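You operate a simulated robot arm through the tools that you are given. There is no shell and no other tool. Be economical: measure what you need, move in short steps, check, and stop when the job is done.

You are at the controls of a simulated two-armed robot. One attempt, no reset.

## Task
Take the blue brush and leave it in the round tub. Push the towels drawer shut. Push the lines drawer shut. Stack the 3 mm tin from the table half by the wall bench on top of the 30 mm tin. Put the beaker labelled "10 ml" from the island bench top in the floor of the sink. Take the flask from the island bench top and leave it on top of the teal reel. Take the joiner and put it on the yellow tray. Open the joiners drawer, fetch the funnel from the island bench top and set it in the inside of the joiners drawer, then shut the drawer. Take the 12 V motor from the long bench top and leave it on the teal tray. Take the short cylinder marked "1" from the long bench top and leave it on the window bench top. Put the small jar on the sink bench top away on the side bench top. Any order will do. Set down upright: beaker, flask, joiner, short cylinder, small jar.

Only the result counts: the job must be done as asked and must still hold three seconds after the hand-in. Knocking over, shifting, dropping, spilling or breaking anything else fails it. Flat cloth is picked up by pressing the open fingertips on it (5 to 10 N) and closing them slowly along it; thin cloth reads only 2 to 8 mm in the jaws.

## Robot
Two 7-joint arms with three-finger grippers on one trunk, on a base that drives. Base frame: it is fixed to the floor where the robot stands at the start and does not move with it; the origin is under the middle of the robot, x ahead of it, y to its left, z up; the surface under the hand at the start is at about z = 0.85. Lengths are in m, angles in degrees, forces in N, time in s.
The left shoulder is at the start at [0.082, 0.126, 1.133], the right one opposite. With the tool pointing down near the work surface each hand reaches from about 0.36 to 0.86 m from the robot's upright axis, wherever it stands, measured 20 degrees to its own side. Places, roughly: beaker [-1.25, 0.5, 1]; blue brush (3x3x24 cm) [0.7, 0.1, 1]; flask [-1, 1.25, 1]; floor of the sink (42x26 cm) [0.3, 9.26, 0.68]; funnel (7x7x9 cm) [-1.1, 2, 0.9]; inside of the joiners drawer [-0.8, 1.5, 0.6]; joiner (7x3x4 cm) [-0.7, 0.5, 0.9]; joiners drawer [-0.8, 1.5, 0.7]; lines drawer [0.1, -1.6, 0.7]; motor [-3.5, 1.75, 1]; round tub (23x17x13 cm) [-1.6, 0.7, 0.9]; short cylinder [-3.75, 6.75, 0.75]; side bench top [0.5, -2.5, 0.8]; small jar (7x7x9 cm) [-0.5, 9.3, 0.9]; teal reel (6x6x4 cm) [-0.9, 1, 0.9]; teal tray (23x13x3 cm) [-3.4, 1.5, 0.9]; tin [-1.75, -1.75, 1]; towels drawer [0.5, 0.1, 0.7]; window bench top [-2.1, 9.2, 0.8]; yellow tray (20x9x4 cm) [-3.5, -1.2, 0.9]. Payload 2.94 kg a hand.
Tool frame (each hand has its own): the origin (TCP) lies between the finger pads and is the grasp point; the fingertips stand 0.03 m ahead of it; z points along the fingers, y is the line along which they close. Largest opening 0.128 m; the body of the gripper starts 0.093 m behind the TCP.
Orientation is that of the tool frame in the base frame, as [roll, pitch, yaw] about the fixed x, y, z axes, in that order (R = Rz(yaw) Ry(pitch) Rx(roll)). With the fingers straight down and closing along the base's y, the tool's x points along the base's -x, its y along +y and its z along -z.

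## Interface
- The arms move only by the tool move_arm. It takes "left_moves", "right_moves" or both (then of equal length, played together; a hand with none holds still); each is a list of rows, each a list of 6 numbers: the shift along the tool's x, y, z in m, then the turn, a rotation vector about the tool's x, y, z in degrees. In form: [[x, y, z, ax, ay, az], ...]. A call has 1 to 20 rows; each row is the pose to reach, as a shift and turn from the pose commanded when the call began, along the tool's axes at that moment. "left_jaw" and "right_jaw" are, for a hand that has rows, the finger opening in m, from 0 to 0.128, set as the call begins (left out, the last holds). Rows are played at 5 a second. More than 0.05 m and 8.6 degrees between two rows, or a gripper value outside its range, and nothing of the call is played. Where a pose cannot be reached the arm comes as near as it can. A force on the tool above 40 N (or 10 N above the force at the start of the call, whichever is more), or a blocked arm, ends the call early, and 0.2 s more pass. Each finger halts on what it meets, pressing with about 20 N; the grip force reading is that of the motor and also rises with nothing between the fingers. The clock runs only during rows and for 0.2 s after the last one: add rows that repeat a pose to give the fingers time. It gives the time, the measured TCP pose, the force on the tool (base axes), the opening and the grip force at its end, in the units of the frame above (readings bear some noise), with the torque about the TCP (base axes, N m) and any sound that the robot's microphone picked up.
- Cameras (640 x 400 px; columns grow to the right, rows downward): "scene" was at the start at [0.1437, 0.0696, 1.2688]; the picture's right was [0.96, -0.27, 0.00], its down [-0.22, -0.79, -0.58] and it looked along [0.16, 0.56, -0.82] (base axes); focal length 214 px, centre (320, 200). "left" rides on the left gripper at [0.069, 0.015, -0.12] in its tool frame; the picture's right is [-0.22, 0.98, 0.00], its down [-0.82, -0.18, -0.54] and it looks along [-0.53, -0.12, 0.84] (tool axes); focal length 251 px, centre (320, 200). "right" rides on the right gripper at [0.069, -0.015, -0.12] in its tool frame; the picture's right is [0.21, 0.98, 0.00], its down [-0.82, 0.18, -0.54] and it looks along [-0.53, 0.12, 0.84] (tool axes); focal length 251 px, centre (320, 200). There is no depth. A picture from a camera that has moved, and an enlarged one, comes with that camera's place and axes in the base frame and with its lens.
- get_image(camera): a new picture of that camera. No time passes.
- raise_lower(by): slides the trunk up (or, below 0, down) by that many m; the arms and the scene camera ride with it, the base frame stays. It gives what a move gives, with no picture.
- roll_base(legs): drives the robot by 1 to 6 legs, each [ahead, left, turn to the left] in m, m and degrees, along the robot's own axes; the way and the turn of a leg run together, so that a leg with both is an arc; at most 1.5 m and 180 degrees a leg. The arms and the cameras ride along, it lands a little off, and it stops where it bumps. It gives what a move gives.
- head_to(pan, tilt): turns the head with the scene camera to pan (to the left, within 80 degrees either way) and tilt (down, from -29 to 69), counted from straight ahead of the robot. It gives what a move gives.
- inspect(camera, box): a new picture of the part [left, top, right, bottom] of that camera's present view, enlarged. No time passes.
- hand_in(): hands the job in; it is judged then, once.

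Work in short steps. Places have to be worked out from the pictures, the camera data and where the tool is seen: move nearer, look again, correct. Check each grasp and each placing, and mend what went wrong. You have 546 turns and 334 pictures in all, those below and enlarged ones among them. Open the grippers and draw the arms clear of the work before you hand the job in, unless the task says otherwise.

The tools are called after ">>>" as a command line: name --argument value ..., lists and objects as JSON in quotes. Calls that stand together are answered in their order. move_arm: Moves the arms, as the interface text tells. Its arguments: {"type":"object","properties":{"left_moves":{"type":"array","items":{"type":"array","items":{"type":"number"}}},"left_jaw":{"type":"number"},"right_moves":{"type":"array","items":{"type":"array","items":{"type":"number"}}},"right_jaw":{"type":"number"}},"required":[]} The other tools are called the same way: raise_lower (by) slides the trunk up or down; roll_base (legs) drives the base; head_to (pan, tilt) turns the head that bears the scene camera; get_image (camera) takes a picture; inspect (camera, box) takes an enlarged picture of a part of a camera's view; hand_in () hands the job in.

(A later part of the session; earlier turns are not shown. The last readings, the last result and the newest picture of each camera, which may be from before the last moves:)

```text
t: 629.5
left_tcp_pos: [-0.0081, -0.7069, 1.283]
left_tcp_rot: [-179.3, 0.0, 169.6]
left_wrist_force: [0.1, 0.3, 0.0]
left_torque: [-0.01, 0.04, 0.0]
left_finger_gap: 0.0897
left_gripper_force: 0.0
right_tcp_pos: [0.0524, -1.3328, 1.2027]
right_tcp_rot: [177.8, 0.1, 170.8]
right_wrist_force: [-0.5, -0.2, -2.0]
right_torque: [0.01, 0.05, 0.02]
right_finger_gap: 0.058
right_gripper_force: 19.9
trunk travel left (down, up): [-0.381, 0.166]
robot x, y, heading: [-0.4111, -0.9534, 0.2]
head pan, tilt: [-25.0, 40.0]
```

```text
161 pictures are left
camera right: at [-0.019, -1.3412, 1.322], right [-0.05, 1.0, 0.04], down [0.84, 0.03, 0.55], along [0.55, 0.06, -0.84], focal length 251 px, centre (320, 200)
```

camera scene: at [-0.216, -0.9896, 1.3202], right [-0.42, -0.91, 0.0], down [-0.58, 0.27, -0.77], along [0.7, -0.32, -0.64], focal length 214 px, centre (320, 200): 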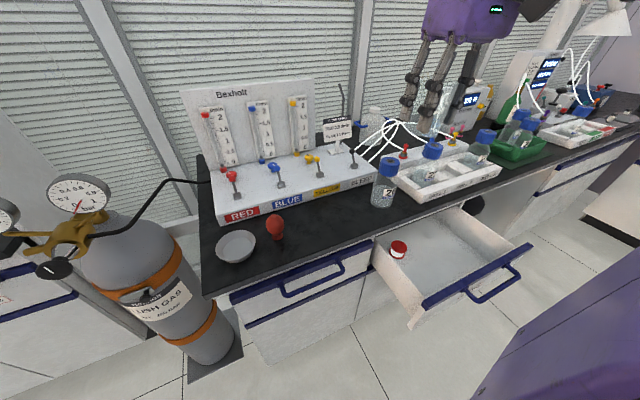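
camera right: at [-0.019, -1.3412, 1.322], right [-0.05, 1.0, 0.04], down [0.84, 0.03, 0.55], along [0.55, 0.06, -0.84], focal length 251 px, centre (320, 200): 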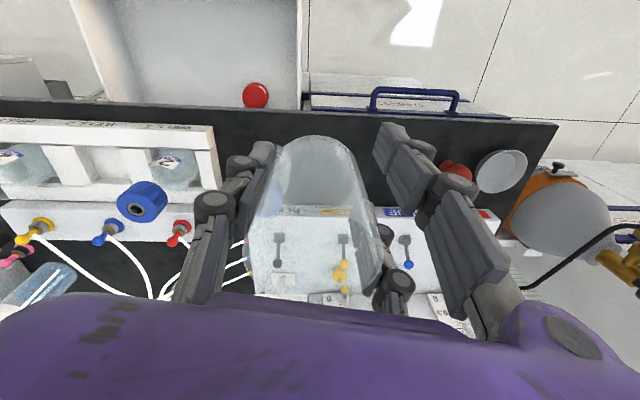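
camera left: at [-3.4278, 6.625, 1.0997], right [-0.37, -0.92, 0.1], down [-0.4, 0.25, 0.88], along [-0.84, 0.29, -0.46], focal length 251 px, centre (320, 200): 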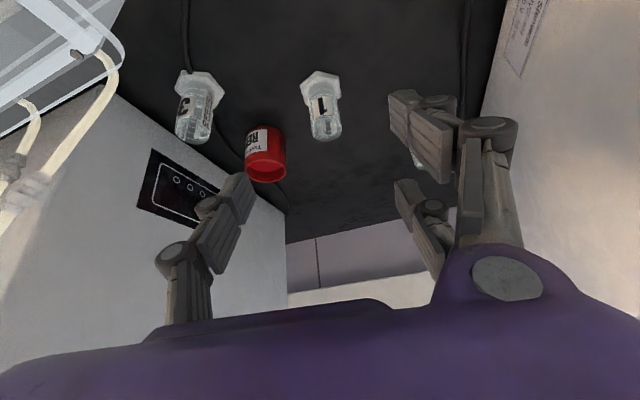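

Free strip centre at about (0.19, -1.22), between bottle 26 and the red item. I move the jar there at height.

>>> move_arm --right_moves '[[-0.005, 0.006, 0.005, 0, 0, 0], [-0.015, 0.017, 0.015, 0, 0, 0], [-0.026, 0.03, 0.03, 0, 0, 0], [-0.037, 0.042, 0.045, 0, 0, 0], [-0.048, 0.055, 0.06, 0, 0, 0], [-0.059, 0.067, 0.08, 0, 0, 0], [-0.07, 0.08, 0.1, 0, 0, 0], [-0.081, 0.092, 0.12, 0, 0, 0], [-0.092, 0.105, 0.14, 0, 0, 0], [-0.103, 0.117, 0.16, 0, 0, 0], [-0.112, 0.128, 0.18, 0, 0, 0], [-0.118, 0.134, 0.195, 0, 0, 0], [-0.118, 0.134, 0.195, 0, 0, 0]]'

>>> get_image --camera "right"

>>> get_image --camera "scene"

```text
t: 632.3
left_tcp_pos: [-0.0077, -0.7062, 1.2827]
left_tcp_rot: [-179.4, 0.2, 169.6]
left_wrist_force: [-0.8, -0.5, -0.3]
left_torque: [-0.02, -0.03, 0.0]
left_finger_gap: 0.09
left_gripper_force: 0.1
right_tcp_pos: [0.1931, -1.2121, 1.0134]
right_tcp_rot: [177.8, 0.1, 170.7]
right_wrist_force: [0.3, -0.3, -1.4]
right_torque: [-0.01, -0.01, -0.03]
right_finger_gap: 0.0577
right_gripper_force: 20.2
trunk travel left (down, up): [-0.381, 0.166]
robot x, y, heading: [-0.411, -0.9564, 0.0]
head pan, tilt: [-25.0, 40.0]
```

```text
160 pictures are left
camera right: at [0.1212, -1.2207, 1.133], right [-0.05, 1.0, 0.04], down [0.84, 0.02, 0.55], along [0.55, 0.06, -0.84], focal length 251 px, centre (320, 200)
```

right: 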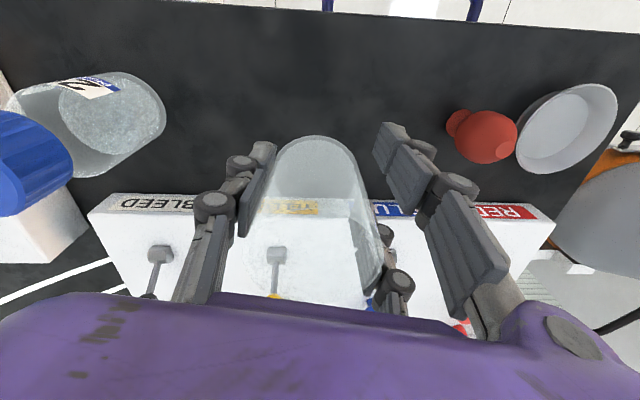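

```text
159 pictures are left
camera scene: at [-0.2164, -0.9898, 1.3202], right [-0.42, -0.91, 0.0], down [-0.58, 0.27, -0.77], along [0.69, -0.32, -0.64], focal length 214 px, centre (320, 200)
```

scene: 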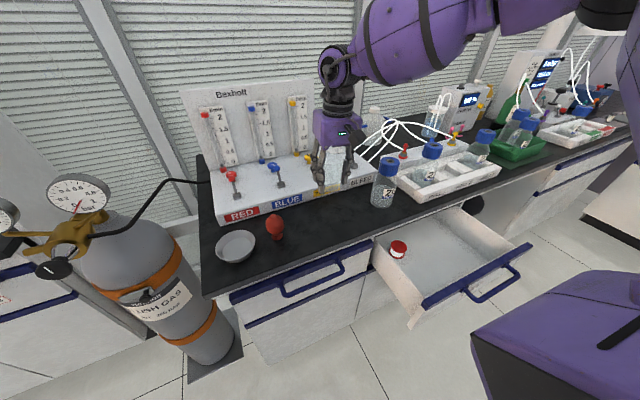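

Clear of the box front. I lower slowly.

>>> move_arm --right_moves '[[0, 0, 0.015, 0, 0, 0], [0, 0, 0.03, 0, 0, 0], [0, 0, 0.045, 0, 0, 0], [0, 0, 0.06, 0, 0, 0], [0, 0, 0.075, 0, 0, 0], [0, 0, 0.09, 0, 0, 0], [0, 0, 0.1, 0, 0, 0], [0, 0, 0.107, 0, 0, 0], [0, 0, 0.112, 0, 0, 0], [0, 0, 0.116, 0, 0, 0], [0, 0, 0.119, 0, 0, 0]]'

```text
t: 634.7
left_tcp_pos: [-0.0086, -0.7058, 1.284]
left_tcp_rot: [-179.4, 0.1, 169.6]
left_wrist_force: [-0.2, 0.1, -0.4]
left_torque: [0.0, -0.05, -0.03]
left_finger_gap: 0.09
left_gripper_force: 0.1
right_tcp_pos: [0.1922, -1.2084, 0.8968]
right_tcp_rot: [177.7, 0.2, 170.7]
right_wrist_force: [-0.8, -1.9, 9.1]
right_torque: [-0.36, 0.0, -0.03]
right_finger_gap: 0.058
right_gripper_force: 20.3
trunk travel left (down, up): [-0.381, 0.166]
robot x, y, heading: [-0.4121, -0.9533, 0.2]
head pan, tilt: [-25.0, 40.0]
```

Contact begins; I press 2 mm more to seat it, then release and rise.

>>> move_arm --right_moves '[[0, 0, 0.002, 0, 0, 0], [0, 0, 0.003, 0, 0, 0]]'

>>> move_arm --right_moves '[[0, 0, 0, 0, 0, 0], [0, 0, 0, 0, 0, 0], [0, 0, 0, 0, 0, 0]]' --right_jaw 0.1

>>> get_image --camera "right"

```text
t: 635.3
left_tcp_pos: [-0.0087, -0.7059, 1.2835]
left_tcp_rot: [-179.3, 0.2, 169.6]
left_wrist_force: [0.3, 0.0, -0.6]
left_torque: [-0.02, -0.01, 0.04]
left_finger_gap: 0.09
left_gripper_force: 0.1
right_tcp_pos: [0.1922, -1.2068, 0.8925]
right_tcp_rot: [177.8, 0.2, 170.7]
right_wrist_force: [1.3, -0.4, 10.2]
right_torque: [-0.35, -0.1, 0.09]
right_finger_gap: 0.0582
right_gripper_force: 20.4
trunk travel left (down, up): [-0.381, 0.166]
robot x, y, heading: [-0.4121, -0.9548, 0.2]
head pan, tilt: [-25.0, 40.0]
```

```text
t: 636.1
left_tcp_pos: [-0.0092, -0.7075, 1.2826]
left_tcp_rot: [-179.4, 0.0, 169.6]
left_wrist_force: [0.0, -0.7, 0.4]
left_torque: [0.0, -0.01, -0.02]
left_finger_gap: 0.0898
left_gripper_force: 0.0
right_tcp_pos: [0.1926, -1.2066, 0.8909]
right_tcp_rot: [177.7, -0.1, 170.7]
right_wrist_force: [1.0, 0.3, 0.1]
right_torque: [0.02, 0.03, -0.01]
right_finger_gap: 0.1
right_gripper_force: 0.0
trunk travel left (down, up): [-0.381, 0.166]
robot x, y, heading: [-0.4055, -0.9567, 0.0]
head pan, tilt: [-25.0, 40.0]
```

```text
158 pictures are left
camera right: at [0.1214, -1.2159, 1.0103], right [-0.05, 1.0, 0.04], down [0.84, 0.03, 0.55], along [0.55, 0.06, -0.84], focal length 251 px, centre (320, 200)
```

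right: 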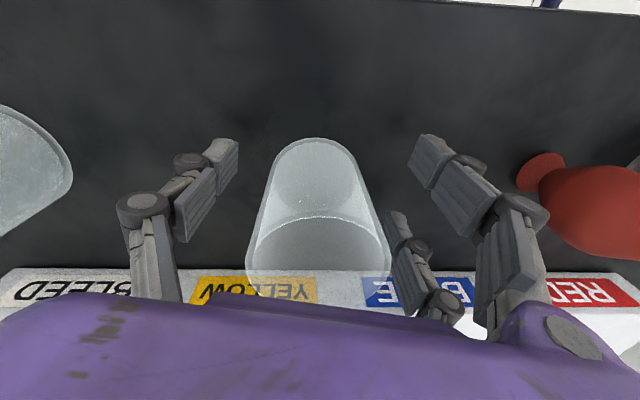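

Jar is standing. I rise straight up and check.

>>> move_arm --right_moves '[[0, 0, -0.03, 0, 0, 0], [0, 0, -0.07, 0, 0, 0], [0, 0, -0.11, 0, 0, 0], [0, 0, -0.15, 0, 0, 0], [0, 0, -0.19, 0, 0, 0], [0.03, 0, -0.23, 0, 0, 0], [0.07, 0, -0.26, 0, 0, 0], [0.11, 0, -0.28, 0, 0, 0], [0.15, 0, -0.3, 0, 0, 0]]'

>>> get_image --camera "scene"

```text
t: 638.1
left_tcp_pos: [-0.0104, -0.7073, 1.2843]
left_tcp_rot: [-179.4, 0.2, 169.7]
left_wrist_force: [-0.2, -0.5, 0.3]
left_torque: [-0.02, -0.01, -0.02]
left_finger_gap: 0.0901
left_gripper_force: 0.0
right_tcp_pos: [0.0396, -1.195, 1.192]
right_tcp_rot: [177.8, 0.2, 170.7]
right_wrist_force: [0.0, 0.0, 0.6]
right_torque: [0.0, -0.02, 0.0]
right_finger_gap: 0.0999
right_gripper_force: 0.0
trunk travel left (down, up): [-0.381, 0.166]
robot x, y, heading: [-0.4066, -0.9489, 0.2]
head pan, tilt: [-25.0, 40.0]
```

```text
157 pictures are left
camera scene: at [-0.2178, -0.9898, 1.3204], right [-0.42, -0.91, 0.0], down [-0.58, 0.27, -0.77], along [0.7, -0.32, -0.64], focal length 214 px, centre (320, 200)
```

scene: 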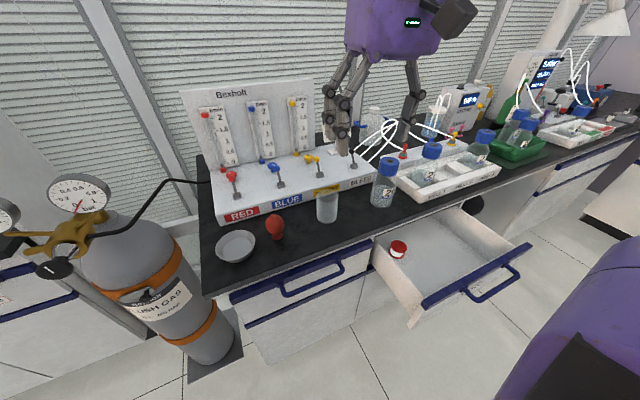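

The jar stands on the side bench. Now the lines drawer: its front is at x≈-0.105, y -1.33…-1.75. I back off, line up the right hand with its centre, and lower the trunk.

>>> roll_base --legs '[[-0.28, 0, 0], [0, -0.35, 0]]'

>>> raise_lower --by -0.22

>>> get_image --camera "right"

>>> get_image --camera "scene"

```text
t: 643.3
left_tcp_pos: [-0.2884, -1.058, 1.2831]
left_tcp_rot: [-179.5, 0.2, 169.7]
left_wrist_force: [1.0, -0.7, -0.5]
left_torque: [-0.04, 0.02, 0.0]
left_finger_gap: 0.0901
left_gripper_force: 0.0
right_tcp_pos: [-0.2377, -1.5475, 1.1921]
right_tcp_rot: [177.8, 0.1, 170.8]
right_wrist_force: [0.5, 0.4, -0.6]
right_torque: [-0.02, -0.01, 0.01]
right_finger_gap: 0.0999
right_gripper_force: 0.1
trunk travel left (down, up): [-0.381, 0.166]
robot x, y, heading: [-0.6922, -1.3058, 0.2]
head pan, tilt: [-25.0, 40.0]
```

```text
t: 645.6
left_tcp_pos: [-0.2887, -1.0564, 1.0623]
left_tcp_rot: [-179.3, 0.2, 169.6]
left_wrist_force: [-0.9, 0.0, 0.0]
left_torque: [0.01, 0.0, 0.0]
left_finger_gap: 0.09
left_gripper_force: 0.1
right_tcp_pos: [-0.2368, -1.5469, 0.9713]
right_tcp_rot: [177.7, 0.0, 170.8]
right_wrist_force: [-0.3, 0.2, 1.1]
right_torque: [0.02, -0.02, 0.0]
right_finger_gap: 0.0997
right_gripper_force: 0.0
trunk travel left (down, up): [-0.161, 0.386]
robot x, y, heading: [-0.6904, -1.3018, 0.1]
head pan, tilt: [-25.0, 40.0]
```

```text
156 pictures are left
camera right: at [-0.308, -1.5549, 1.0902], right [-0.06, 1.0, 0.04], down [0.84, 0.03, 0.55], along [0.55, 0.06, -0.84], focal length 251 px, centre (320, 200)
```

right: 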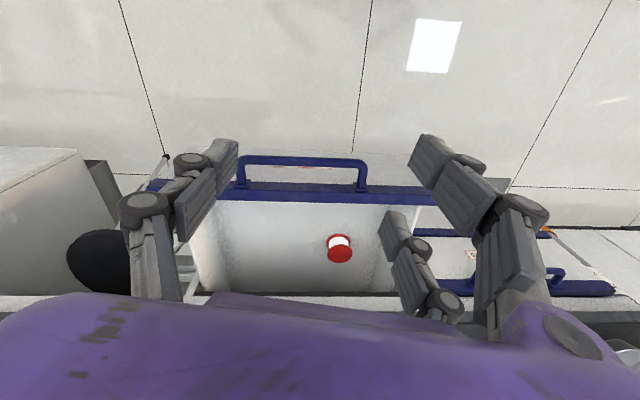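

```text
155 pictures are left
camera scene: at [-0.4306, -1.3408, 1.091], right [-0.42, -0.91, 0.0], down [-0.58, 0.27, -0.77], along [0.7, -0.32, -0.64], focal length 214 px, centre (320, 200)
```

scene: 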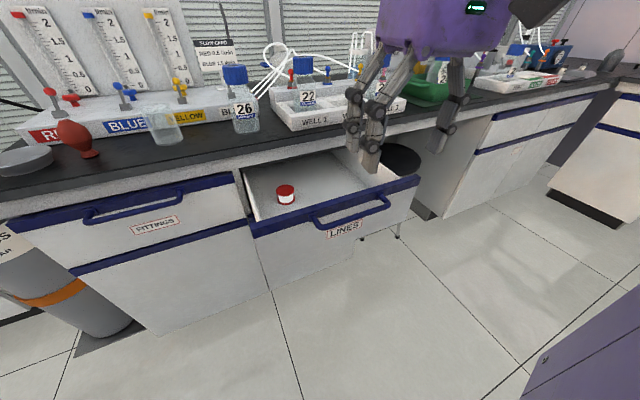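

Label reads LINES. I close the fist and lower it to handle height in front of the drawer.

>>> move_arm --right_moves '[[0, 0, 0.0, 0, 0, 0], [0, 0, 0.04, 0, 0, 0], [0, 0, 0.08, 0, 0, 0], [0, 0, 0.12, 0, 0, 0], [0, 0, 0.16, 0, 0, 0], [0, 0, 0.2, 0, 0, 0], [0, 0, 0.2, 0, 0, 0]]' --right_jaw 0.0

>>> get_image --camera "scene"

```text
t: 647.2
left_tcp_pos: [-0.2882, -1.0574, 1.0629]
left_tcp_rot: [-179.4, 0.1, 169.7]
left_wrist_force: [0.3, 0.7, -0.2]
left_torque: [-0.02, 0.04, -0.03]
left_finger_gap: 0.09
left_gripper_force: 0.0
right_tcp_pos: [-0.2359, -1.5394, 0.7706]
right_tcp_rot: [177.8, 0.1, 170.9]
right_wrist_force: [0.8, 0.1, -0.4]
right_torque: [0.02, -0.04, 0.0]
right_finger_gap: 0.0
right_gripper_force: 2.2
trunk travel left (down, up): [-0.161, 0.386]
robot x, y, heading: [-0.691, -1.304, 0.2]
head pan, tilt: [-25.0, 40.0]
```

```text
154 pictures are left
camera scene: at [-0.4304, -1.3408, 1.0909], right [-0.42, -0.91, 0.0], down [-0.58, 0.27, -0.77], along [0.7, -0.32, -0.64], focal length 214 px, centre (320, 200)
```

scene: 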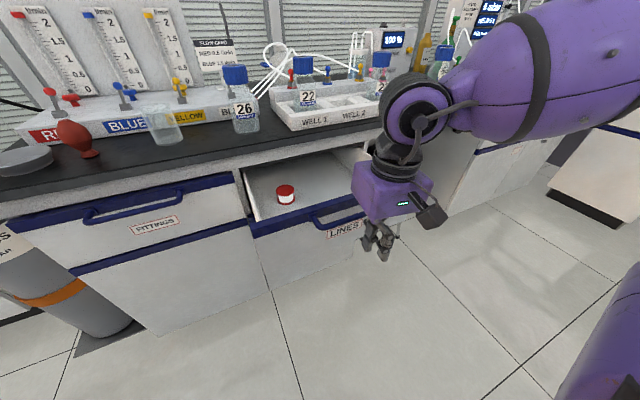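

I push the drawer in slowly.

>>> move_arm --right_moves '[[-0.02, 0.003, 0, 0, 0, 0], [-0.04, 0.006, 0, 0, 0, 0], [-0.055, 0.009, 0, 0, 0, 0], [-0.07, 0.011, 0, 0, 0, 0], [-0.085, 0.0135, 0, 0, 0, 0], [-0.1, 0.016, 0, 0, 0, 0], [-0.115, 0.018, 0, 0, 0, 0], [-0.13, 0.021, 0, 0, 0, 0], [-0.145, 0.023, 0, 0, 0, 0], [-0.16, 0.026, 0, 0, 0, 0], [-0.175, 0.028, 0, 0, 0, 0], [-0.19, 0.03, 0, 0, 0, 0], [-0.205, 0.033, 0, 0, 0, 0], [-0.22, 0.035, 0, 0, 0, 0], [-0.235, 0.038, 0, 0, 0, 0], [-0.25, 0.04, 0, 0, 0, 0], [-0.265, 0.042, 0, 0, 0, 0], [-0.28, 0.045, 0, 0, 0, 0]]'

>>> get_image --camera "scene"

```text
t: 651.0
left_tcp_pos: [-0.2912, -1.0561, 1.0646]
left_tcp_rot: [-179.4, 0.3, 169.7]
left_wrist_force: [0.1, 1.0, 0.1]
left_torque: [-0.01, -0.01, 0.04]
left_finger_gap: 0.0899
left_gripper_force: 0.0
right_tcp_pos: [0.0272, -1.5406, 0.7739]
right_tcp_rot: [177.8, -0.4, 170.8]
right_wrist_force: [-36.9, 5.6, 3.4]
right_torque: [0.08, 0.46, -0.12]
right_finger_gap: 0.0002
right_gripper_force: 2.6
right hand out of reach, approached as far as the arm can: row 18
trunk travel left (down, up): [-0.161, 0.386]
robot x, y, heading: [-0.6879, -1.3046, 0.1]
head pan, tilt: [-25.0, 40.0]
```

```text
153 pictures are left
camera scene: at [-0.4343, -1.34, 1.0918], right [-0.42, -0.91, 0.0], down [-0.58, 0.27, -0.77], along [0.7, -0.32, -0.64], focal length 214 px, centre (320, 200)
```

scene: 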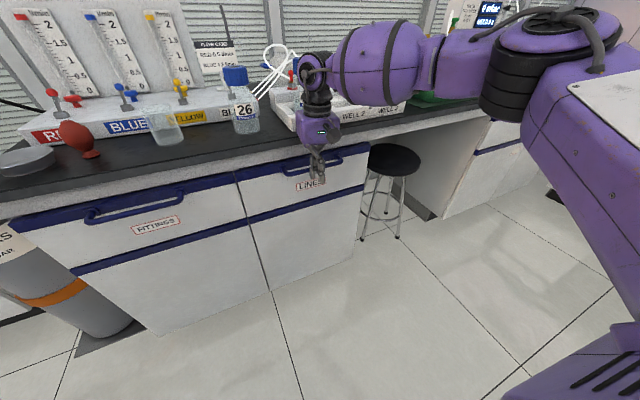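

The drawer is flush (37 N at the stop). I pull back and verify.

>>> move_arm --right_moves '[[0.04, -0.006, 0, 0, 0, 0], [0.08, -0.013, 0, 0, 0, 0], [0.12, -0.019, 0, 0, 0, 0], [0.16, -0.026, 0, 0, 0, 0], [0.2, -0.032, -0.01, 0, 0, 0], [0.24, -0.038, -0.03, 0, 0, 0], [0.25, -0.04, -0.07, 0, 0, 0], [0.25, -0.04, -0.11, 0, 0, 0], [0.25, -0.04, -0.15, 0, 0, 0]]'

>>> get_image --camera "scene"

```text
t: 653.0
left_tcp_pos: [-0.2887, -1.0576, 1.0636]
left_tcp_rot: [-179.3, 0.1, 169.7]
left_wrist_force: [-0.5, -0.4, 1.0]
left_torque: [-0.01, -0.01, 0.02]
left_finger_gap: 0.0901
left_gripper_force: 0.0
right_tcp_pos: [-0.223, -1.5445, 0.9213]
right_tcp_rot: [177.8, 0.0, 170.9]
right_wrist_force: [-0.2, -0.1, 0.1]
right_torque: [0.0, -0.02, 0.03]
right_finger_gap: 0.0
right_gripper_force: 3.1
trunk travel left (down, up): [-0.161, 0.386]
robot x, y, heading: [-0.6862, -1.3063, 0.2]
head pan, tilt: [-25.0, 40.0]
```

```text
152 pictures are left
camera scene: at [-0.4306, -1.3404, 1.0909], right [-0.42, -0.91, 0.0], down [-0.58, 0.27, -0.77], along [0.7, -0.32, -0.64], focal length 214 px, centre (320, 200)
```

scene: 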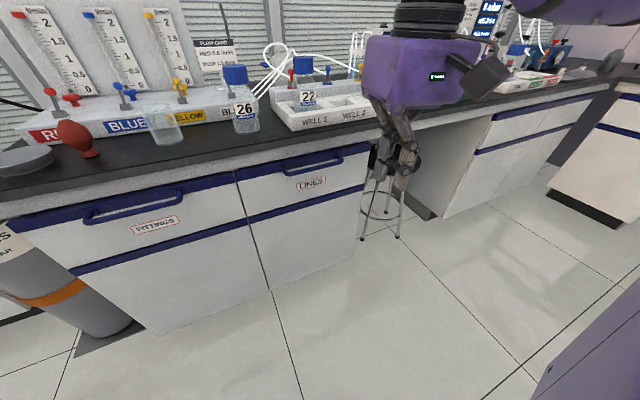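

Lines drawer shut. Next the tins on the table: I raise the trunk, back away, and turn to view it.

>>> raise_lower --by 0.25

>>> roll_base --legs '[[0.1, 0.55, 0], [0, 0, -150]]'

>>> head_to --pan 0 --tilt 25

>>> get_image --camera "scene"

```text
t: 655.6
left_tcp_pos: [-0.2874, -1.0564, 1.3142]
left_tcp_rot: [-179.4, 0.2, 169.8]
left_wrist_force: [0.2, 0.0, -0.3]
left_torque: [0.0, -0.01, -0.01]
left_finger_gap: 0.09
left_gripper_force: 0.1
right_tcp_pos: [-0.2207, -1.5461, 1.1719]
right_tcp_rot: [177.8, 0.0, 170.8]
right_wrist_force: [-0.6, -0.5, -0.8]
right_torque: [-0.01, 0.01, 0.0]
right_finger_gap: 0.0
right_gripper_force: 3.3
trunk travel left (down, up): [-0.411, 0.136]
robot x, y, heading: [-0.6862, -1.3046, 0.1]
head pan, tilt: [-25.0, 40.0]
```

```text
t: 667.1
left_tcp_pos: [-0.8084, -1.1714, 1.314]
left_tcp_rot: [-179.5, 0.1, 20.4]
left_wrist_force: [-1.6, 0.1, -0.7]
left_torque: [-0.01, 0.0, -0.02]
left_finger_gap: 0.0901
left_gripper_force: 0.0
right_tcp_pos: [-1.1156, -0.7849, 1.1709]
right_tcp_rot: [177.9, 0.1, 21.6]
right_wrist_force: [-0.7, 0.2, -0.3]
right_torque: [-0.01, 0.0, -0.01]
right_finger_gap: 0.0
right_gripper_force: 3.3
trunk travel left (down, up): [-0.411, 0.136]
robot x, y, heading: [-0.5949, -0.7536, -149.4]
head pan, tilt: [-25.0, 40.0]
```

```text
t: 668.0
left_tcp_pos: [-0.8082, -1.1715, 1.3144]
left_tcp_rot: [-179.3, 0.1, 20.5]
left_wrist_force: [0.1, -0.5, 0.7]
left_torque: [0.03, -0.03, -0.01]
left_finger_gap: 0.0898
left_gripper_force: 0.1
right_tcp_pos: [-1.1162, -0.7847, 1.1718]
right_tcp_rot: [177.8, 0.1, 21.5]
right_wrist_force: [-0.1, -0.1, 0.0]
right_torque: [-0.02, 0.0, 0.02]
right_finger_gap: 0.0
right_gripper_force: 3.0
trunk travel left (down, up): [-0.411, 0.136]
robot x, y, heading: [-0.5878, -0.7548, -149.1]
head pan, tilt: [0.0, 25.0]
```

```text
151 pictures are left
camera scene: at [-0.7622, -0.8553, 1.375], right [-0.51, 0.86, 0.0], down [0.36, 0.22, -0.91], along [-0.78, -0.47, -0.42], focal length 214 px, centre (320, 200)
```

scene: 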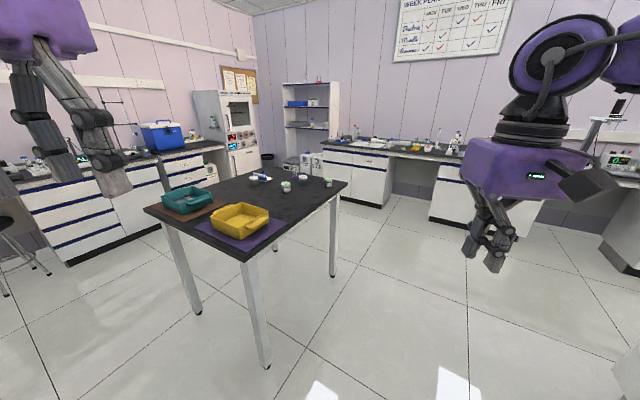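

>>> inspect --camera "scene" --box '[140, 160, 360, 270]'

>>> inspect --camera "scene" --box '[230, 165, 350, 205]'

```text
2.91 times, centred on (250, 215) of scene
camera zoom: at [-0.7622, -0.8553, 1.375], right [-0.51, 0.86, 0.0], down [0.36, 0.22, -0.91], along [-0.78, -0.47, -0.42], focal length 624 px, centre (524, 156)
```

zoom: 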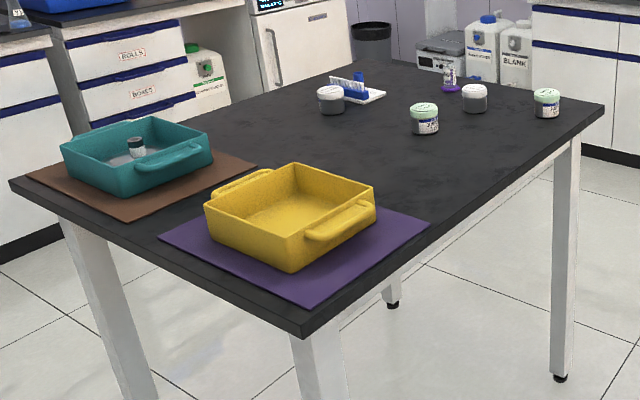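

```text
5.33 times, centred on (290, 185) of scene
camera zoom: at [-0.7622, -0.8553, 1.375], right [-0.51, 0.86, 0.0], down [0.36, 0.22, -0.91], along [-0.78, -0.47, -0.42], focal length 1144 px, centre (480, 280)
```

zoom: 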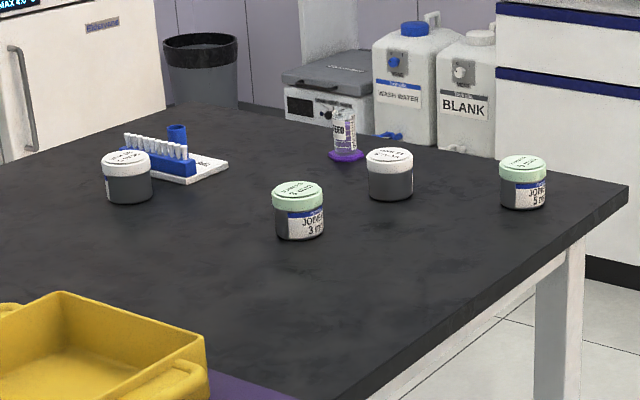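

Tins seen: green "JOINERS 3 mm" at about (-1.73, -1.69), green "5 mm" at (-1.95, -1.51), two white-lidded at (-1.90, -1.68) and (-1.72, -1.96). I drive to the table's north side to read all labels.

>>> roll_base --legs '[[0, 0, 59], [0, -0.88, 0], [0.22, 0, 0]]'

>>> head_to --pan -10 --tilt 40

>>> get_image --camera "scene"

```text
t: 679.9
left_tcp_pos: [-1.2158, -1.3704, 1.314]
left_tcp_rot: [-179.4, 0.2, 79.9]
left_wrist_force: [0.2, 0.3, 0.6]
left_torque: [0.02, -0.02, -0.04]
left_finger_gap: 0.09
left_gripper_force: 0.0
right_tcp_pos: [-1.7047, -1.4396, 1.1721]
right_tcp_rot: [177.8, 0.2, 81.1]
right_wrist_force: [0.6, 0.1, 0.8]
right_torque: [-0.03, 0.01, 0.0]
right_finger_gap: 0.0002
right_gripper_force: 3.1
trunk travel left (down, up): [-0.411, 0.136]
robot x, y, heading: [-1.4627, -0.9723, -89.5]
head pan, tilt: [0.0, 25.0]
```

```text
t: 680.7
left_tcp_pos: [-1.2158, -1.3711, 1.3129]
left_tcp_rot: [-179.4, 0.2, 79.9]
left_wrist_force: [0.5, -0.8, 0.0]
left_torque: [-0.01, 0.0, -0.02]
left_finger_gap: 0.0901
left_gripper_force: 0.0
right_tcp_pos: [-1.7035, -1.4397, 1.1712]
right_tcp_rot: [177.9, 0.1, 81.1]
right_wrist_force: [-0.5, -0.2, -0.6]
right_torque: [-0.02, -0.01, 0.01]
right_finger_gap: 0.0
right_gripper_force: 2.8
trunk travel left (down, up): [-0.411, 0.136]
robot x, y, heading: [-1.4614, -0.9733, -89.6]
head pan, tilt: [-10.0, 40.0]
```

```text
148 pictures are left
camera scene: at [-1.4783, -1.1624, 1.3518], right [-0.99, 0.17, 0.0], down [0.11, 0.63, -0.77], along [-0.13, -0.76, -0.64], focal length 214 px, centre (320, 200)
```

scene: 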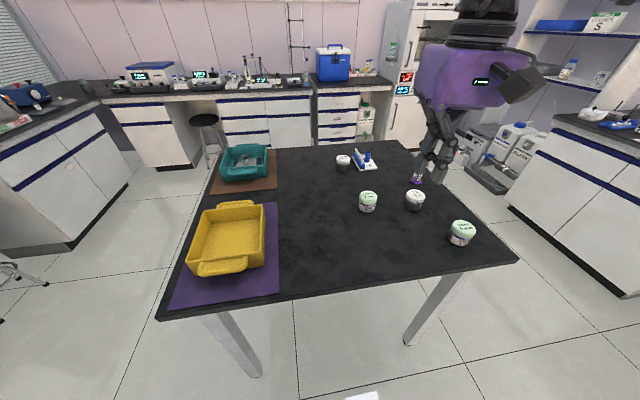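

>>> inspect --camera "scene" --box '[325, 140, 485, 250]'

>>> inspect --camera "scene" --box '[200, 130, 300, 200]'

```text
3.64 times, centred on (405, 195) of scene
camera zoom: at [-1.4783, -1.1624, 1.3518], right [-0.99, 0.17, 0.0], down [0.11, 0.63, -0.77], along [-0.13, -0.76, -0.64], focal length 780 px, centre (11, 218)
```

zoom: 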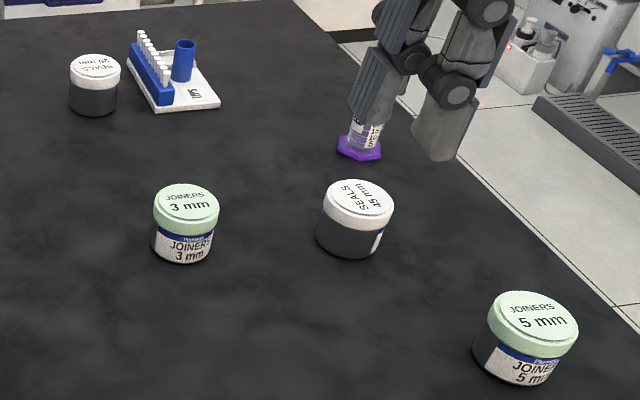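

```text
5.71 times, centred on (250, 165) of scene
camera zoom: at [-1.4783, -1.1624, 1.3518], right [-0.99, 0.17, 0.0], down [0.11, 0.63, -0.77], along [-0.13, -0.76, -0.64], focal length 1226 px, centre (720, 400)
```

zoom: 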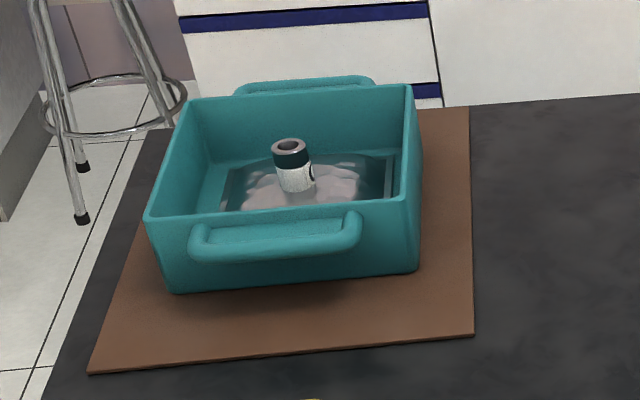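

>>> inspect --camera "scene" --box '[334, 148, 356, 176]'

>>> inspect --camera "scene" --box '[400, 182, 430, 212]'

```text
14.29 times, centred on (345, 162) of scene
camera zoom: at [-1.4783, -1.1624, 1.3518], right [-0.99, 0.17, 0.0], down [0.11, 0.63, -0.77], along [-0.13, -0.76, -0.64], focal length 3064 px, centre (-37, 743)
```

zoom: 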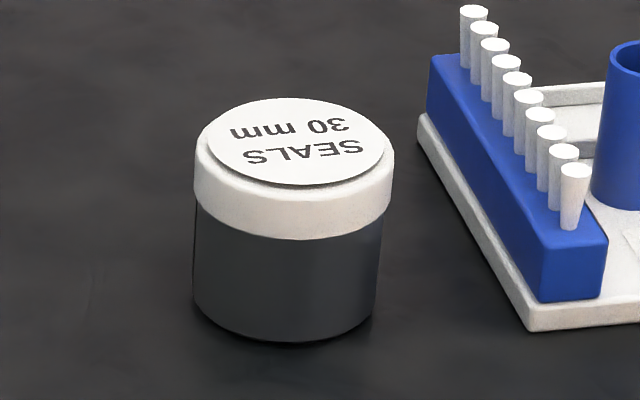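

```text
13.33 times, centred on (415, 197) of scene
camera zoom: at [-1.4783, -1.1624, 1.3518], right [-0.99, 0.17, 0.0], down [0.11, 0.63, -0.77], along [-0.13, -0.76, -0.64], focal length 2860 px, centre (-947, 240)
```

zoom: 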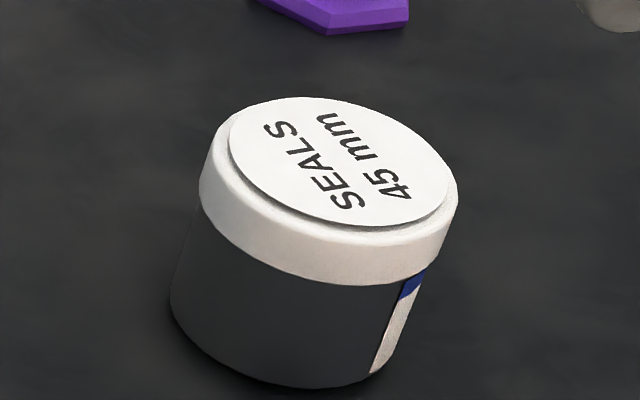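

The white "SEALS 30 mm" tin is at (-1.713, -1.939); the "JOINERS 3 mm" tin at (-1.732, -1.683). Both are best reached from the west side; I drive there facing east.

>>> roll_base --legs '[[-0.05, 0, 0], [0, -0.95, 0], [0, 0, 89.6], [0, -0.48, 0]]'

>>> head_to --pan -10 --tilt 45

>>> get_image --camera "scene"

>>> get_image --camera "right"

```text
t: 698.1
left_tcp_pos: [-2.0147, -1.1636, 1.3133]
left_tcp_rot: [-179.4, 0.2, 169.9]
left_wrist_force: [0.0, -0.5, -0.3]
left_torque: [0.01, -0.01, -0.01]
left_finger_gap: 0.09
left_gripper_force: 0.0
right_tcp_pos: [-1.9454, -1.6518, 1.1725]
right_tcp_rot: [177.8, 0.1, 171.0]
right_wrist_force: [0.0, 0.6, 0.5]
right_torque: [0.02, 0.01, -0.03]
right_finger_gap: 0.0004
right_gripper_force: 3.0
trunk travel left (down, up): [-0.411, 0.136]
robot x, y, heading: [-2.4157, -1.4135, 0.4]
head pan, tilt: [-10.0, 40.0]
```

```text
t: 698.8
left_tcp_pos: [-2.0138, -1.1648, 1.3143]
left_tcp_rot: [-179.4, 0.3, 169.9]
left_wrist_force: [0.2, 1.0, 0.3]
left_torque: [0.01, 0.0, 0.02]
left_finger_gap: 0.0901
left_gripper_force: 0.1
right_tcp_pos: [-1.9458, -1.6527, 1.171]
right_tcp_rot: [177.8, 0.1, 171.1]
right_wrist_force: [-0.5, -0.1, 0.8]
right_torque: [0.0, -0.01, -0.01]
right_finger_gap: 0.0
right_gripper_force: 3.2
trunk travel left (down, up): [-0.411, 0.136]
robot x, y, heading: [-2.4184, -1.4169, 0.2]
head pan, tilt: [-10.0, 45.0]
```

```text
143 pictures are left
camera scene: at [-2.2268, -1.4272, 1.3445], right [-0.17, -0.99, 0.0], down [-0.7, 0.12, -0.71], along [0.7, -0.12, -0.71], focal length 214 px, centre (320, 200)
```

scene: 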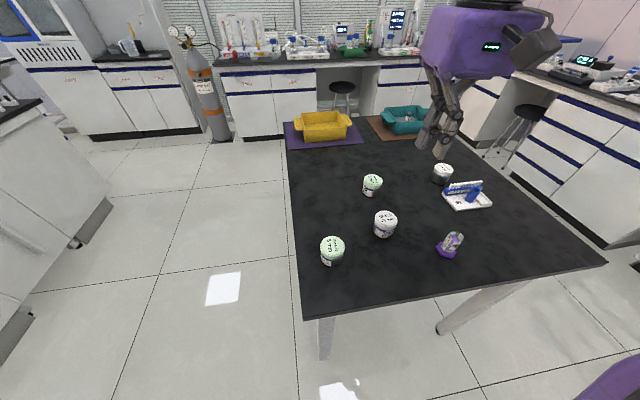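

```text
142 pictures are left
camera right: at [-2.0164, -1.6609, 1.2905], right [-0.06, 1.0, 0.04], down [0.84, 0.03, 0.55], along [0.55, 0.06, -0.84], focal length 251 px, centre (320, 200)
```

right: 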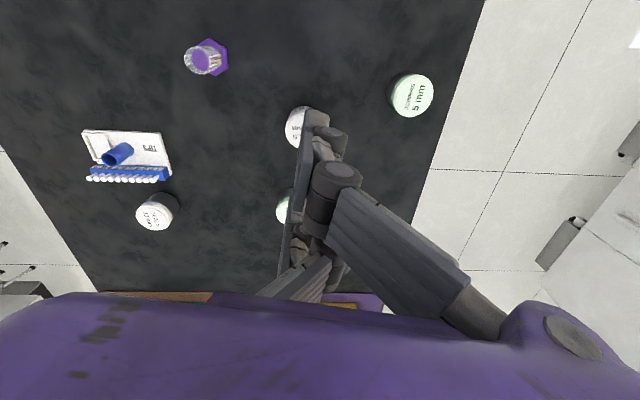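

Both tins need to be on the right arm's own side, so I shift south 0.26 m and turn left 25°.

>>> roll_base --legs '[[0, -0.26, 0], [0, 0, 25]]'

>>> get_image --camera "right"

```text
t: 702.9
left_tcp_pos: [-2.1562, -1.2801, 1.3132]
left_tcp_rot: [-179.4, 0.2, -165.2]
left_wrist_force: [1.3, 0.3, -0.1]
left_torque: [0.0, 0.0, 0.03]
left_finger_gap: 0.09
left_gripper_force: 0.0
right_tcp_pos: [-1.8877, -1.6939, 1.1707]
right_tcp_rot: [177.8, 0.1, -163.9]
right_wrist_force: [0.5, -1.0, -0.1]
right_torque: [0.0, 0.02, -0.03]
right_finger_gap: 0.0
right_gripper_force: 2.3
trunk travel left (down, up): [-0.411, 0.136]
robot x, y, heading: [-2.414, -1.6745, 25.5]
head pan, tilt: [-10.0, 45.0]
```

```text
141 pictures are left
camera right: at [-1.947, -1.7315, 1.2905], right [-0.48, 0.88, 0.04], down [0.74, 0.38, 0.55], along [0.47, 0.29, -0.84], focal length 251 px, centre (320, 200)
```

right: 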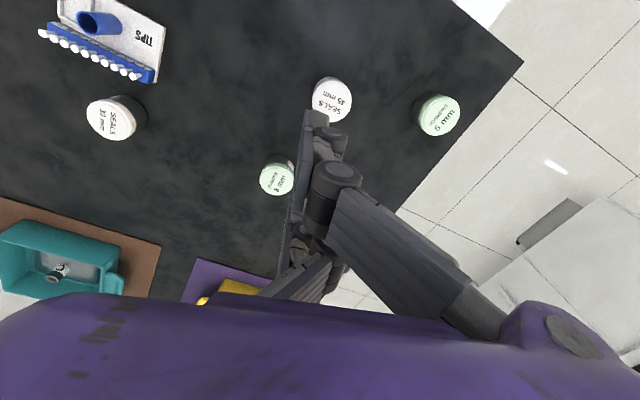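

I move above the 3 mm tin with the jaws open.

>>> move_arm --right_moves '[[-0.03, -0.007, 0.02, 0, 0, 0], [-0.06, -0.014, 0.045, 0, 0, 0], [-0.09, -0.021, 0.07, 0, 0, 0], [-0.12, -0.028, 0.095, 0, 0, 0], [-0.146, -0.034, 0.12, 0, 0, 0], [-0.146, -0.034, 0.12, 0, 0, 0]]' --right_jaw 0.1

>>> get_image --camera "right"

```text
t: 704.3
left_tcp_pos: [-2.156, -1.2803, 1.3125]
left_tcp_rot: [-179.5, 0.3, -165.1]
left_wrist_force: [-0.7, -0.1, 1.2]
left_torque: [0.02, -0.03, 0.0]
left_finger_gap: 0.0902
left_gripper_force: 0.1
right_tcp_pos: [-1.738, -1.6806, 1.0522]
right_tcp_rot: [177.7, 0.1, -163.8]
right_wrist_force: [0.2, -0.2, 0.9]
right_torque: [0.01, -0.05, 0.02]
right_finger_gap: 0.0999
right_gripper_force: 0.1
trunk travel left (down, up): [-0.411, 0.136]
robot x, y, heading: [-2.4076, -1.6762, 25.5]
head pan, tilt: [-10.0, 45.0]
```

```text
140 pictures are left
camera right: at [-1.7986, -1.7197, 1.1701], right [-0.48, 0.88, 0.04], down [0.74, 0.38, 0.55], along [0.47, 0.29, -0.83], focal length 251 px, centre (320, 200)
```

right: 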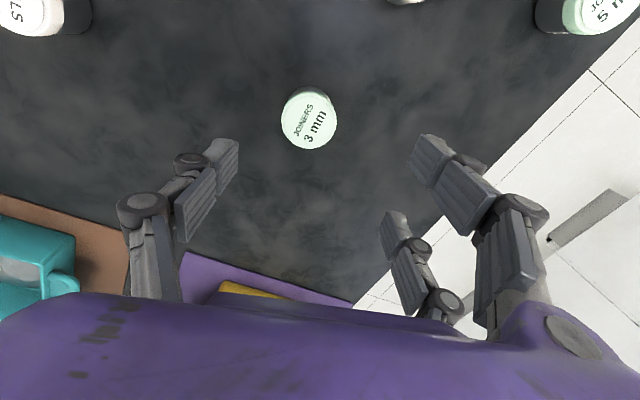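

Tin centred. I descend and grasp it.

>>> move_arm --right_moves '[[-0.002, -0.007, 0.04, 0, 0, 0], [-0.002, -0.007, 0.08, 0, 0, 0], [-0.002, -0.007, 0.12, 0, 0, 0], [-0.002, -0.007, 0.15, 0, 0, 0], [-0.002, -0.007, 0.162, 0, 0, 0], [-0.002, -0.007, 0.162, 0, 0, 0]]'

>>> move_arm --right_moves '[[0, 0, 0, 0, 0, 0], [0, 0, 0, 0, 0, 0], [0, 0, 0, 0, 0, 0], [0, 0, 0, 0, 0, 0]]' --right_jaw 0.0

>>> get_image --camera "right"

```text
t: 705.7
left_tcp_pos: [-2.1562, -1.2808, 1.313]
left_tcp_rot: [-179.4, 0.3, -165.1]
left_wrist_force: [0.0, -0.2, 0.0]
left_torque: [-0.01, 0.04, -0.04]
left_finger_gap: 0.0901
left_gripper_force: 0.0
right_tcp_pos: [-1.7361, -1.6822, 0.889]
right_tcp_rot: [177.8, 0.1, -164.0]
right_wrist_force: [0.3, 0.1, 0.5]
right_torque: [0.0, -0.02, 0.04]
right_finger_gap: 0.0999
right_gripper_force: 0.2
trunk travel left (down, up): [-0.411, 0.136]
robot x, y, heading: [-2.4128, -1.6755, 25.3]
head pan, tilt: [-10.0, 45.0]
```

```text
t: 706.7
left_tcp_pos: [-2.1551, -1.2802, 1.3137]
left_tcp_rot: [-179.3, 0.2, -165.0]
left_wrist_force: [-0.1, 0.4, 0.1]
left_torque: [-0.01, 0.02, -0.01]
left_finger_gap: 0.09
left_gripper_force: 0.0
right_tcp_pos: [-1.7356, -1.6818, 0.889]
right_tcp_rot: [177.9, 0.1, -163.9]
right_wrist_force: [0.2, -0.7, 1.6]
right_torque: [-0.09, -0.07, 0.03]
right_finger_gap: 0.0537
right_gripper_force: 19.9
trunk travel left (down, up): [-0.411, 0.136]
robot x, y, heading: [-2.4129, -1.6735, 25.5]
head pan, tilt: [-10.0, 45.0]
```

```text
139 pictures are left
camera right: at [-1.7961, -1.7189, 1.0079], right [-0.48, 0.88, 0.04], down [0.74, 0.38, 0.55], along [0.47, 0.29, -0.84], focal length 251 px, centre (320, 200)
```

right: 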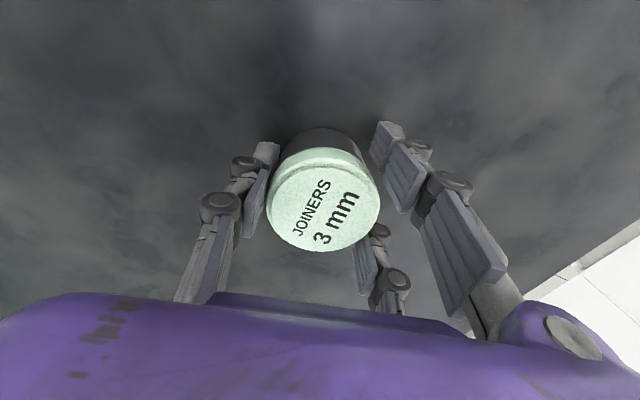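

Held at 53.7 mm. I lift slowly and carry it over toward the 30 mm tin.

>>> move_arm --right_moves '[[0, 0, -0.005, 0, 0, 0], [0, 0, -0.012, 0, 0, 0], [0, 0, -0.025, 0, 0, 0], [0, 0, -0.045, 0, 0, 0], [0, 0, -0.065, 0, 0, 0], [0, 0, -0.085, 0, 0, 0], [0, 0, -0.105, 0, 0, 0], [0.003, -0.012, -0.12, 0, 0, 0], [0.008, -0.035, -0.125, 0, 0, 0], [0.014, -0.061, -0.125, 0, 0, 0], [0.02, -0.087, -0.125, 0, 0, 0], [0.026, -0.113, -0.125, 0, 0, 0], [0.032, -0.139, -0.125, 0, 0, 0], [0.038, -0.165, -0.125, 0, 0, 0], [0.044, -0.191, -0.125, 0, 0, 0], [0.05, -0.215, -0.125, 0, 0, 0], [0.054, -0.235, -0.125, 0, 0, 0], [0.057, -0.246, -0.125, 0, 0, 0], [0.057, -0.246, -0.125, 0, 0, 0]]'

>>> get_image --camera "right"

>>> get_image --camera "scene"

```text
t: 710.7
left_tcp_pos: [-2.1551, -1.2806, 1.313]
left_tcp_rot: [-179.4, 0.3, -165.0]
left_wrist_force: [0.3, -0.7, -0.2]
left_torque: [-0.03, -0.01, -0.01]
left_finger_gap: 0.0898
left_gripper_force: 0.1
right_tcp_pos: [-1.7209, -1.9382, 1.0036]
right_tcp_rot: [177.7, 0.2, -164.0]
right_wrist_force: [0.0, 0.0, -1.1]
right_torque: [-0.03, 0.0, -0.03]
right_finger_gap: 0.0536
right_gripper_force: 19.9
trunk travel left (down, up): [-0.411, 0.136]
robot x, y, heading: [-2.4126, -1.6769, 25.4]
head pan, tilt: [-10.0, 45.0]
```

```text
138 pictures are left
camera right: at [-1.7818, -1.9761, 1.1234], right [-0.48, 0.88, 0.04], down [0.74, 0.38, 0.55], along [0.47, 0.29, -0.84], focal length 251 px, centre (320, 200)
```

right: 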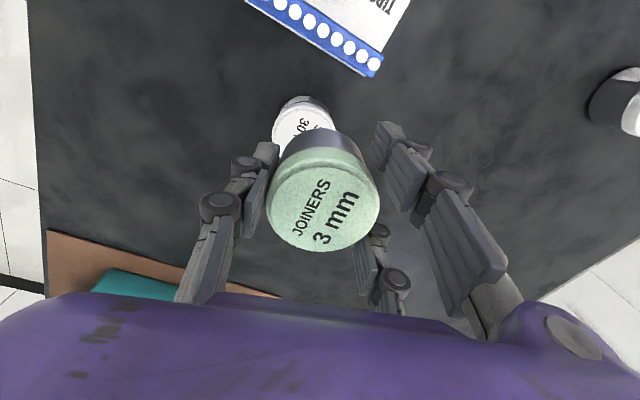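

```text
137 pictures are left
camera scene: at [-2.2367, -1.608, 1.3445], right [0.27, -0.96, 0.0], down [-0.68, -0.19, -0.71], along [0.68, 0.19, -0.71], focal length 214 px, centre (320, 200)
```

scene: 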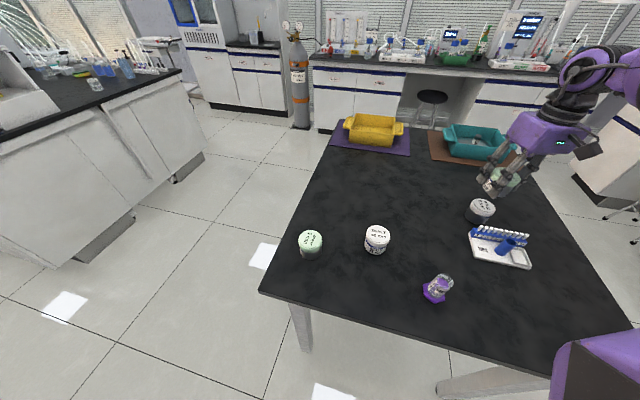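

The held tin needs about (+9, -11) mm correction. I correct, lower partway, and re-check alignment.

>>> move_arm --right_moves '[[-0.003, -0.007, 0.0, 0, 0, 0], [-0.0055, -0.013, 0.01, 0, 0, 0], [-0.0055, -0.013, 0.025, 0, 0, 0], [-0.0055, -0.013, 0.035, 0, 0, 0], [-0.0055, -0.013, 0.035, 0, 0, 0]]'

>>> inspect --camera "right" --box '[220, 60, 440, 260]'

>>> inspect --camera "scene" --box '[440, 150, 560, 250]'

```text
t: 711.9
left_tcp_pos: [-2.1554, -1.2806, 1.3132]
left_tcp_rot: [-179.4, 0.2, -165.0]
left_wrist_force: [0.4, -0.2, 0.1]
left_torque: [0.0, -0.02, -0.02]
left_finger_gap: 0.0899
left_gripper_force: 0.1
right_tcp_pos: [-1.7125, -1.9482, 0.9673]
right_tcp_rot: [177.8, 0.0, -164.0]
right_wrist_force: [0.3, -0.1, -0.7]
right_torque: [0.03, -0.04, -0.03]
right_finger_gap: 0.0535
right_gripper_force: 19.3
trunk travel left (down, up): [-0.411, 0.136]
robot x, y, heading: [-2.4137, -1.6745, 25.6]
head pan, tilt: [-10.0, 45.0]
```

```text
2.00 times, centred on (330, 160) of right
camera zoom: at [-1.7734, -1.9856, 1.087], right [-0.48, 0.88, 0.04], down [0.74, 0.38, 0.55], along [0.47, 0.29, -0.84], focal length 503 px, centre (300, 280)
```

zoom: 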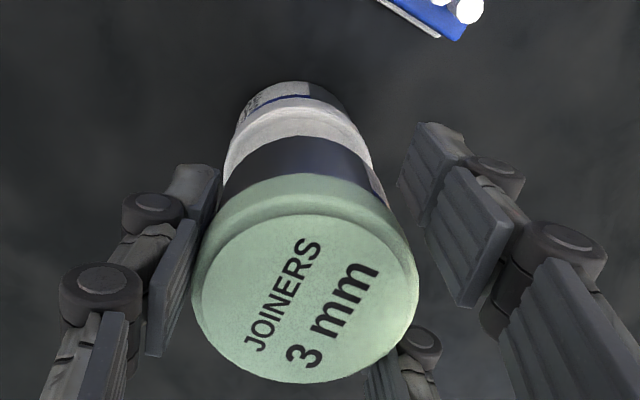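

```text
4.00 times, centred on (500, 200) of scene
camera zoom: at [-2.2368, -1.6083, 1.3445], right [0.27, -0.96, 0.0], down [-0.68, -0.19, -0.71], along [0.68, 0.19, -0.71], focal length 858 px, centre (-400, 200)
```

zoom: 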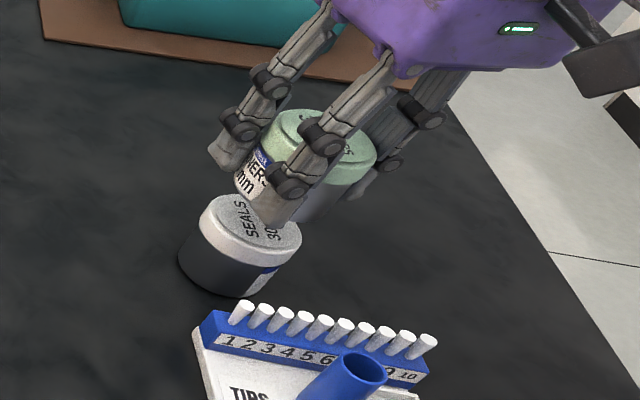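

Alignment is within a few millimetres. I lower gently to contact.

>>> move_arm --right_moves '[[-0.003, 0.001, 0.004, 0, 0, 0], [-0.003, 0.001, 0.008, 0, 0, 0], [-0.003, 0.001, 0.012, 0, 0, 0], [-0.003, 0.001, 0.015, 0, 0, 0], [-0.003, 0.001, 0.0175, 0, 0, 0], [-0.003, 0.001, 0.0175, 0, 0, 0]]'

```text
t: 713.3
left_tcp_pos: [-2.1543, -1.2806, 1.3135]
left_tcp_rot: [-179.4, 0.2, -165.2]
left_wrist_force: [0.5, -0.2, 0.4]
left_torque: [-0.01, -0.02, 0.03]
left_finger_gap: 0.09
left_gripper_force: 0.1
right_tcp_pos: [-1.7109, -1.9456, 0.9513]
right_tcp_rot: [177.8, 0.1, -164.0]
right_wrist_force: [0.7, 0.2, 0.1]
right_torque: [-0.01, 0.03, 0.01]
right_finger_gap: 0.0535
right_gripper_force: 20.1
trunk travel left (down, up): [-0.411, 0.136]
robot x, y, heading: [-2.412, -1.6744, 25.2]
head pan, tilt: [-10.0, 45.0]
```

>>> move_arm --right_moves '[[0, 0, 0.0015, 0, 0, 0], [0, 0, 0.003, 0, 0, 0], [0, 0, 0.0045, 0, 0, 0], [0, 0, 0.006, 0, 0, 0], [0, 0, 0.006, 0, 0, 0]]'

>>> inspect --camera "scene" --box '[440, 150, 560, 250]'

```text
t: 714.5
left_tcp_pos: [-2.1547, -1.2796, 1.3121]
left_tcp_rot: [-179.5, 0.1, -165.1]
left_wrist_force: [0.4, -0.6, 0.8]
left_torque: [0.0, -0.02, 0.01]
left_finger_gap: 0.0899
left_gripper_force: 0.1
right_tcp_pos: [-1.7103, -1.9443, 0.9449]
right_tcp_rot: [177.8, 0.1, -163.9]
right_wrist_force: [-0.3, 0.5, -0.5]
right_torque: [-0.02, 0.0, -0.01]
right_finger_gap: 0.0538
right_gripper_force: 20.0
trunk travel left (down, up): [-0.411, 0.136]
robot x, y, heading: [-2.4129, -1.6738, 25.6]
head pan, tilt: [-10.0, 45.0]
```

```text
4.00 times, centred on (500, 200) of scene
camera zoom: at [-2.2367, -1.6082, 1.3445], right [0.27, -0.96, 0.0], down [-0.68, -0.19, -0.71], along [0.68, 0.19, -0.71], focal length 858 px, centre (-400, 200)
```

zoom: 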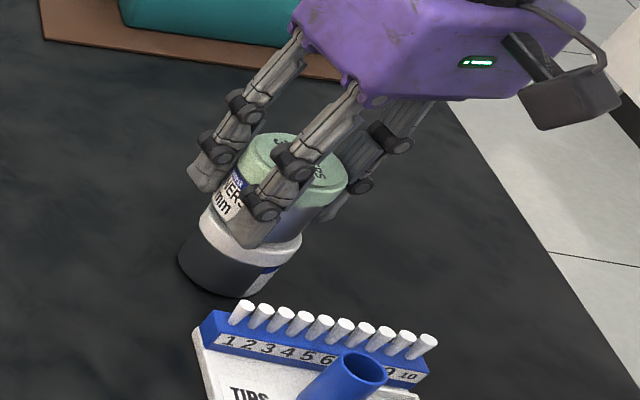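

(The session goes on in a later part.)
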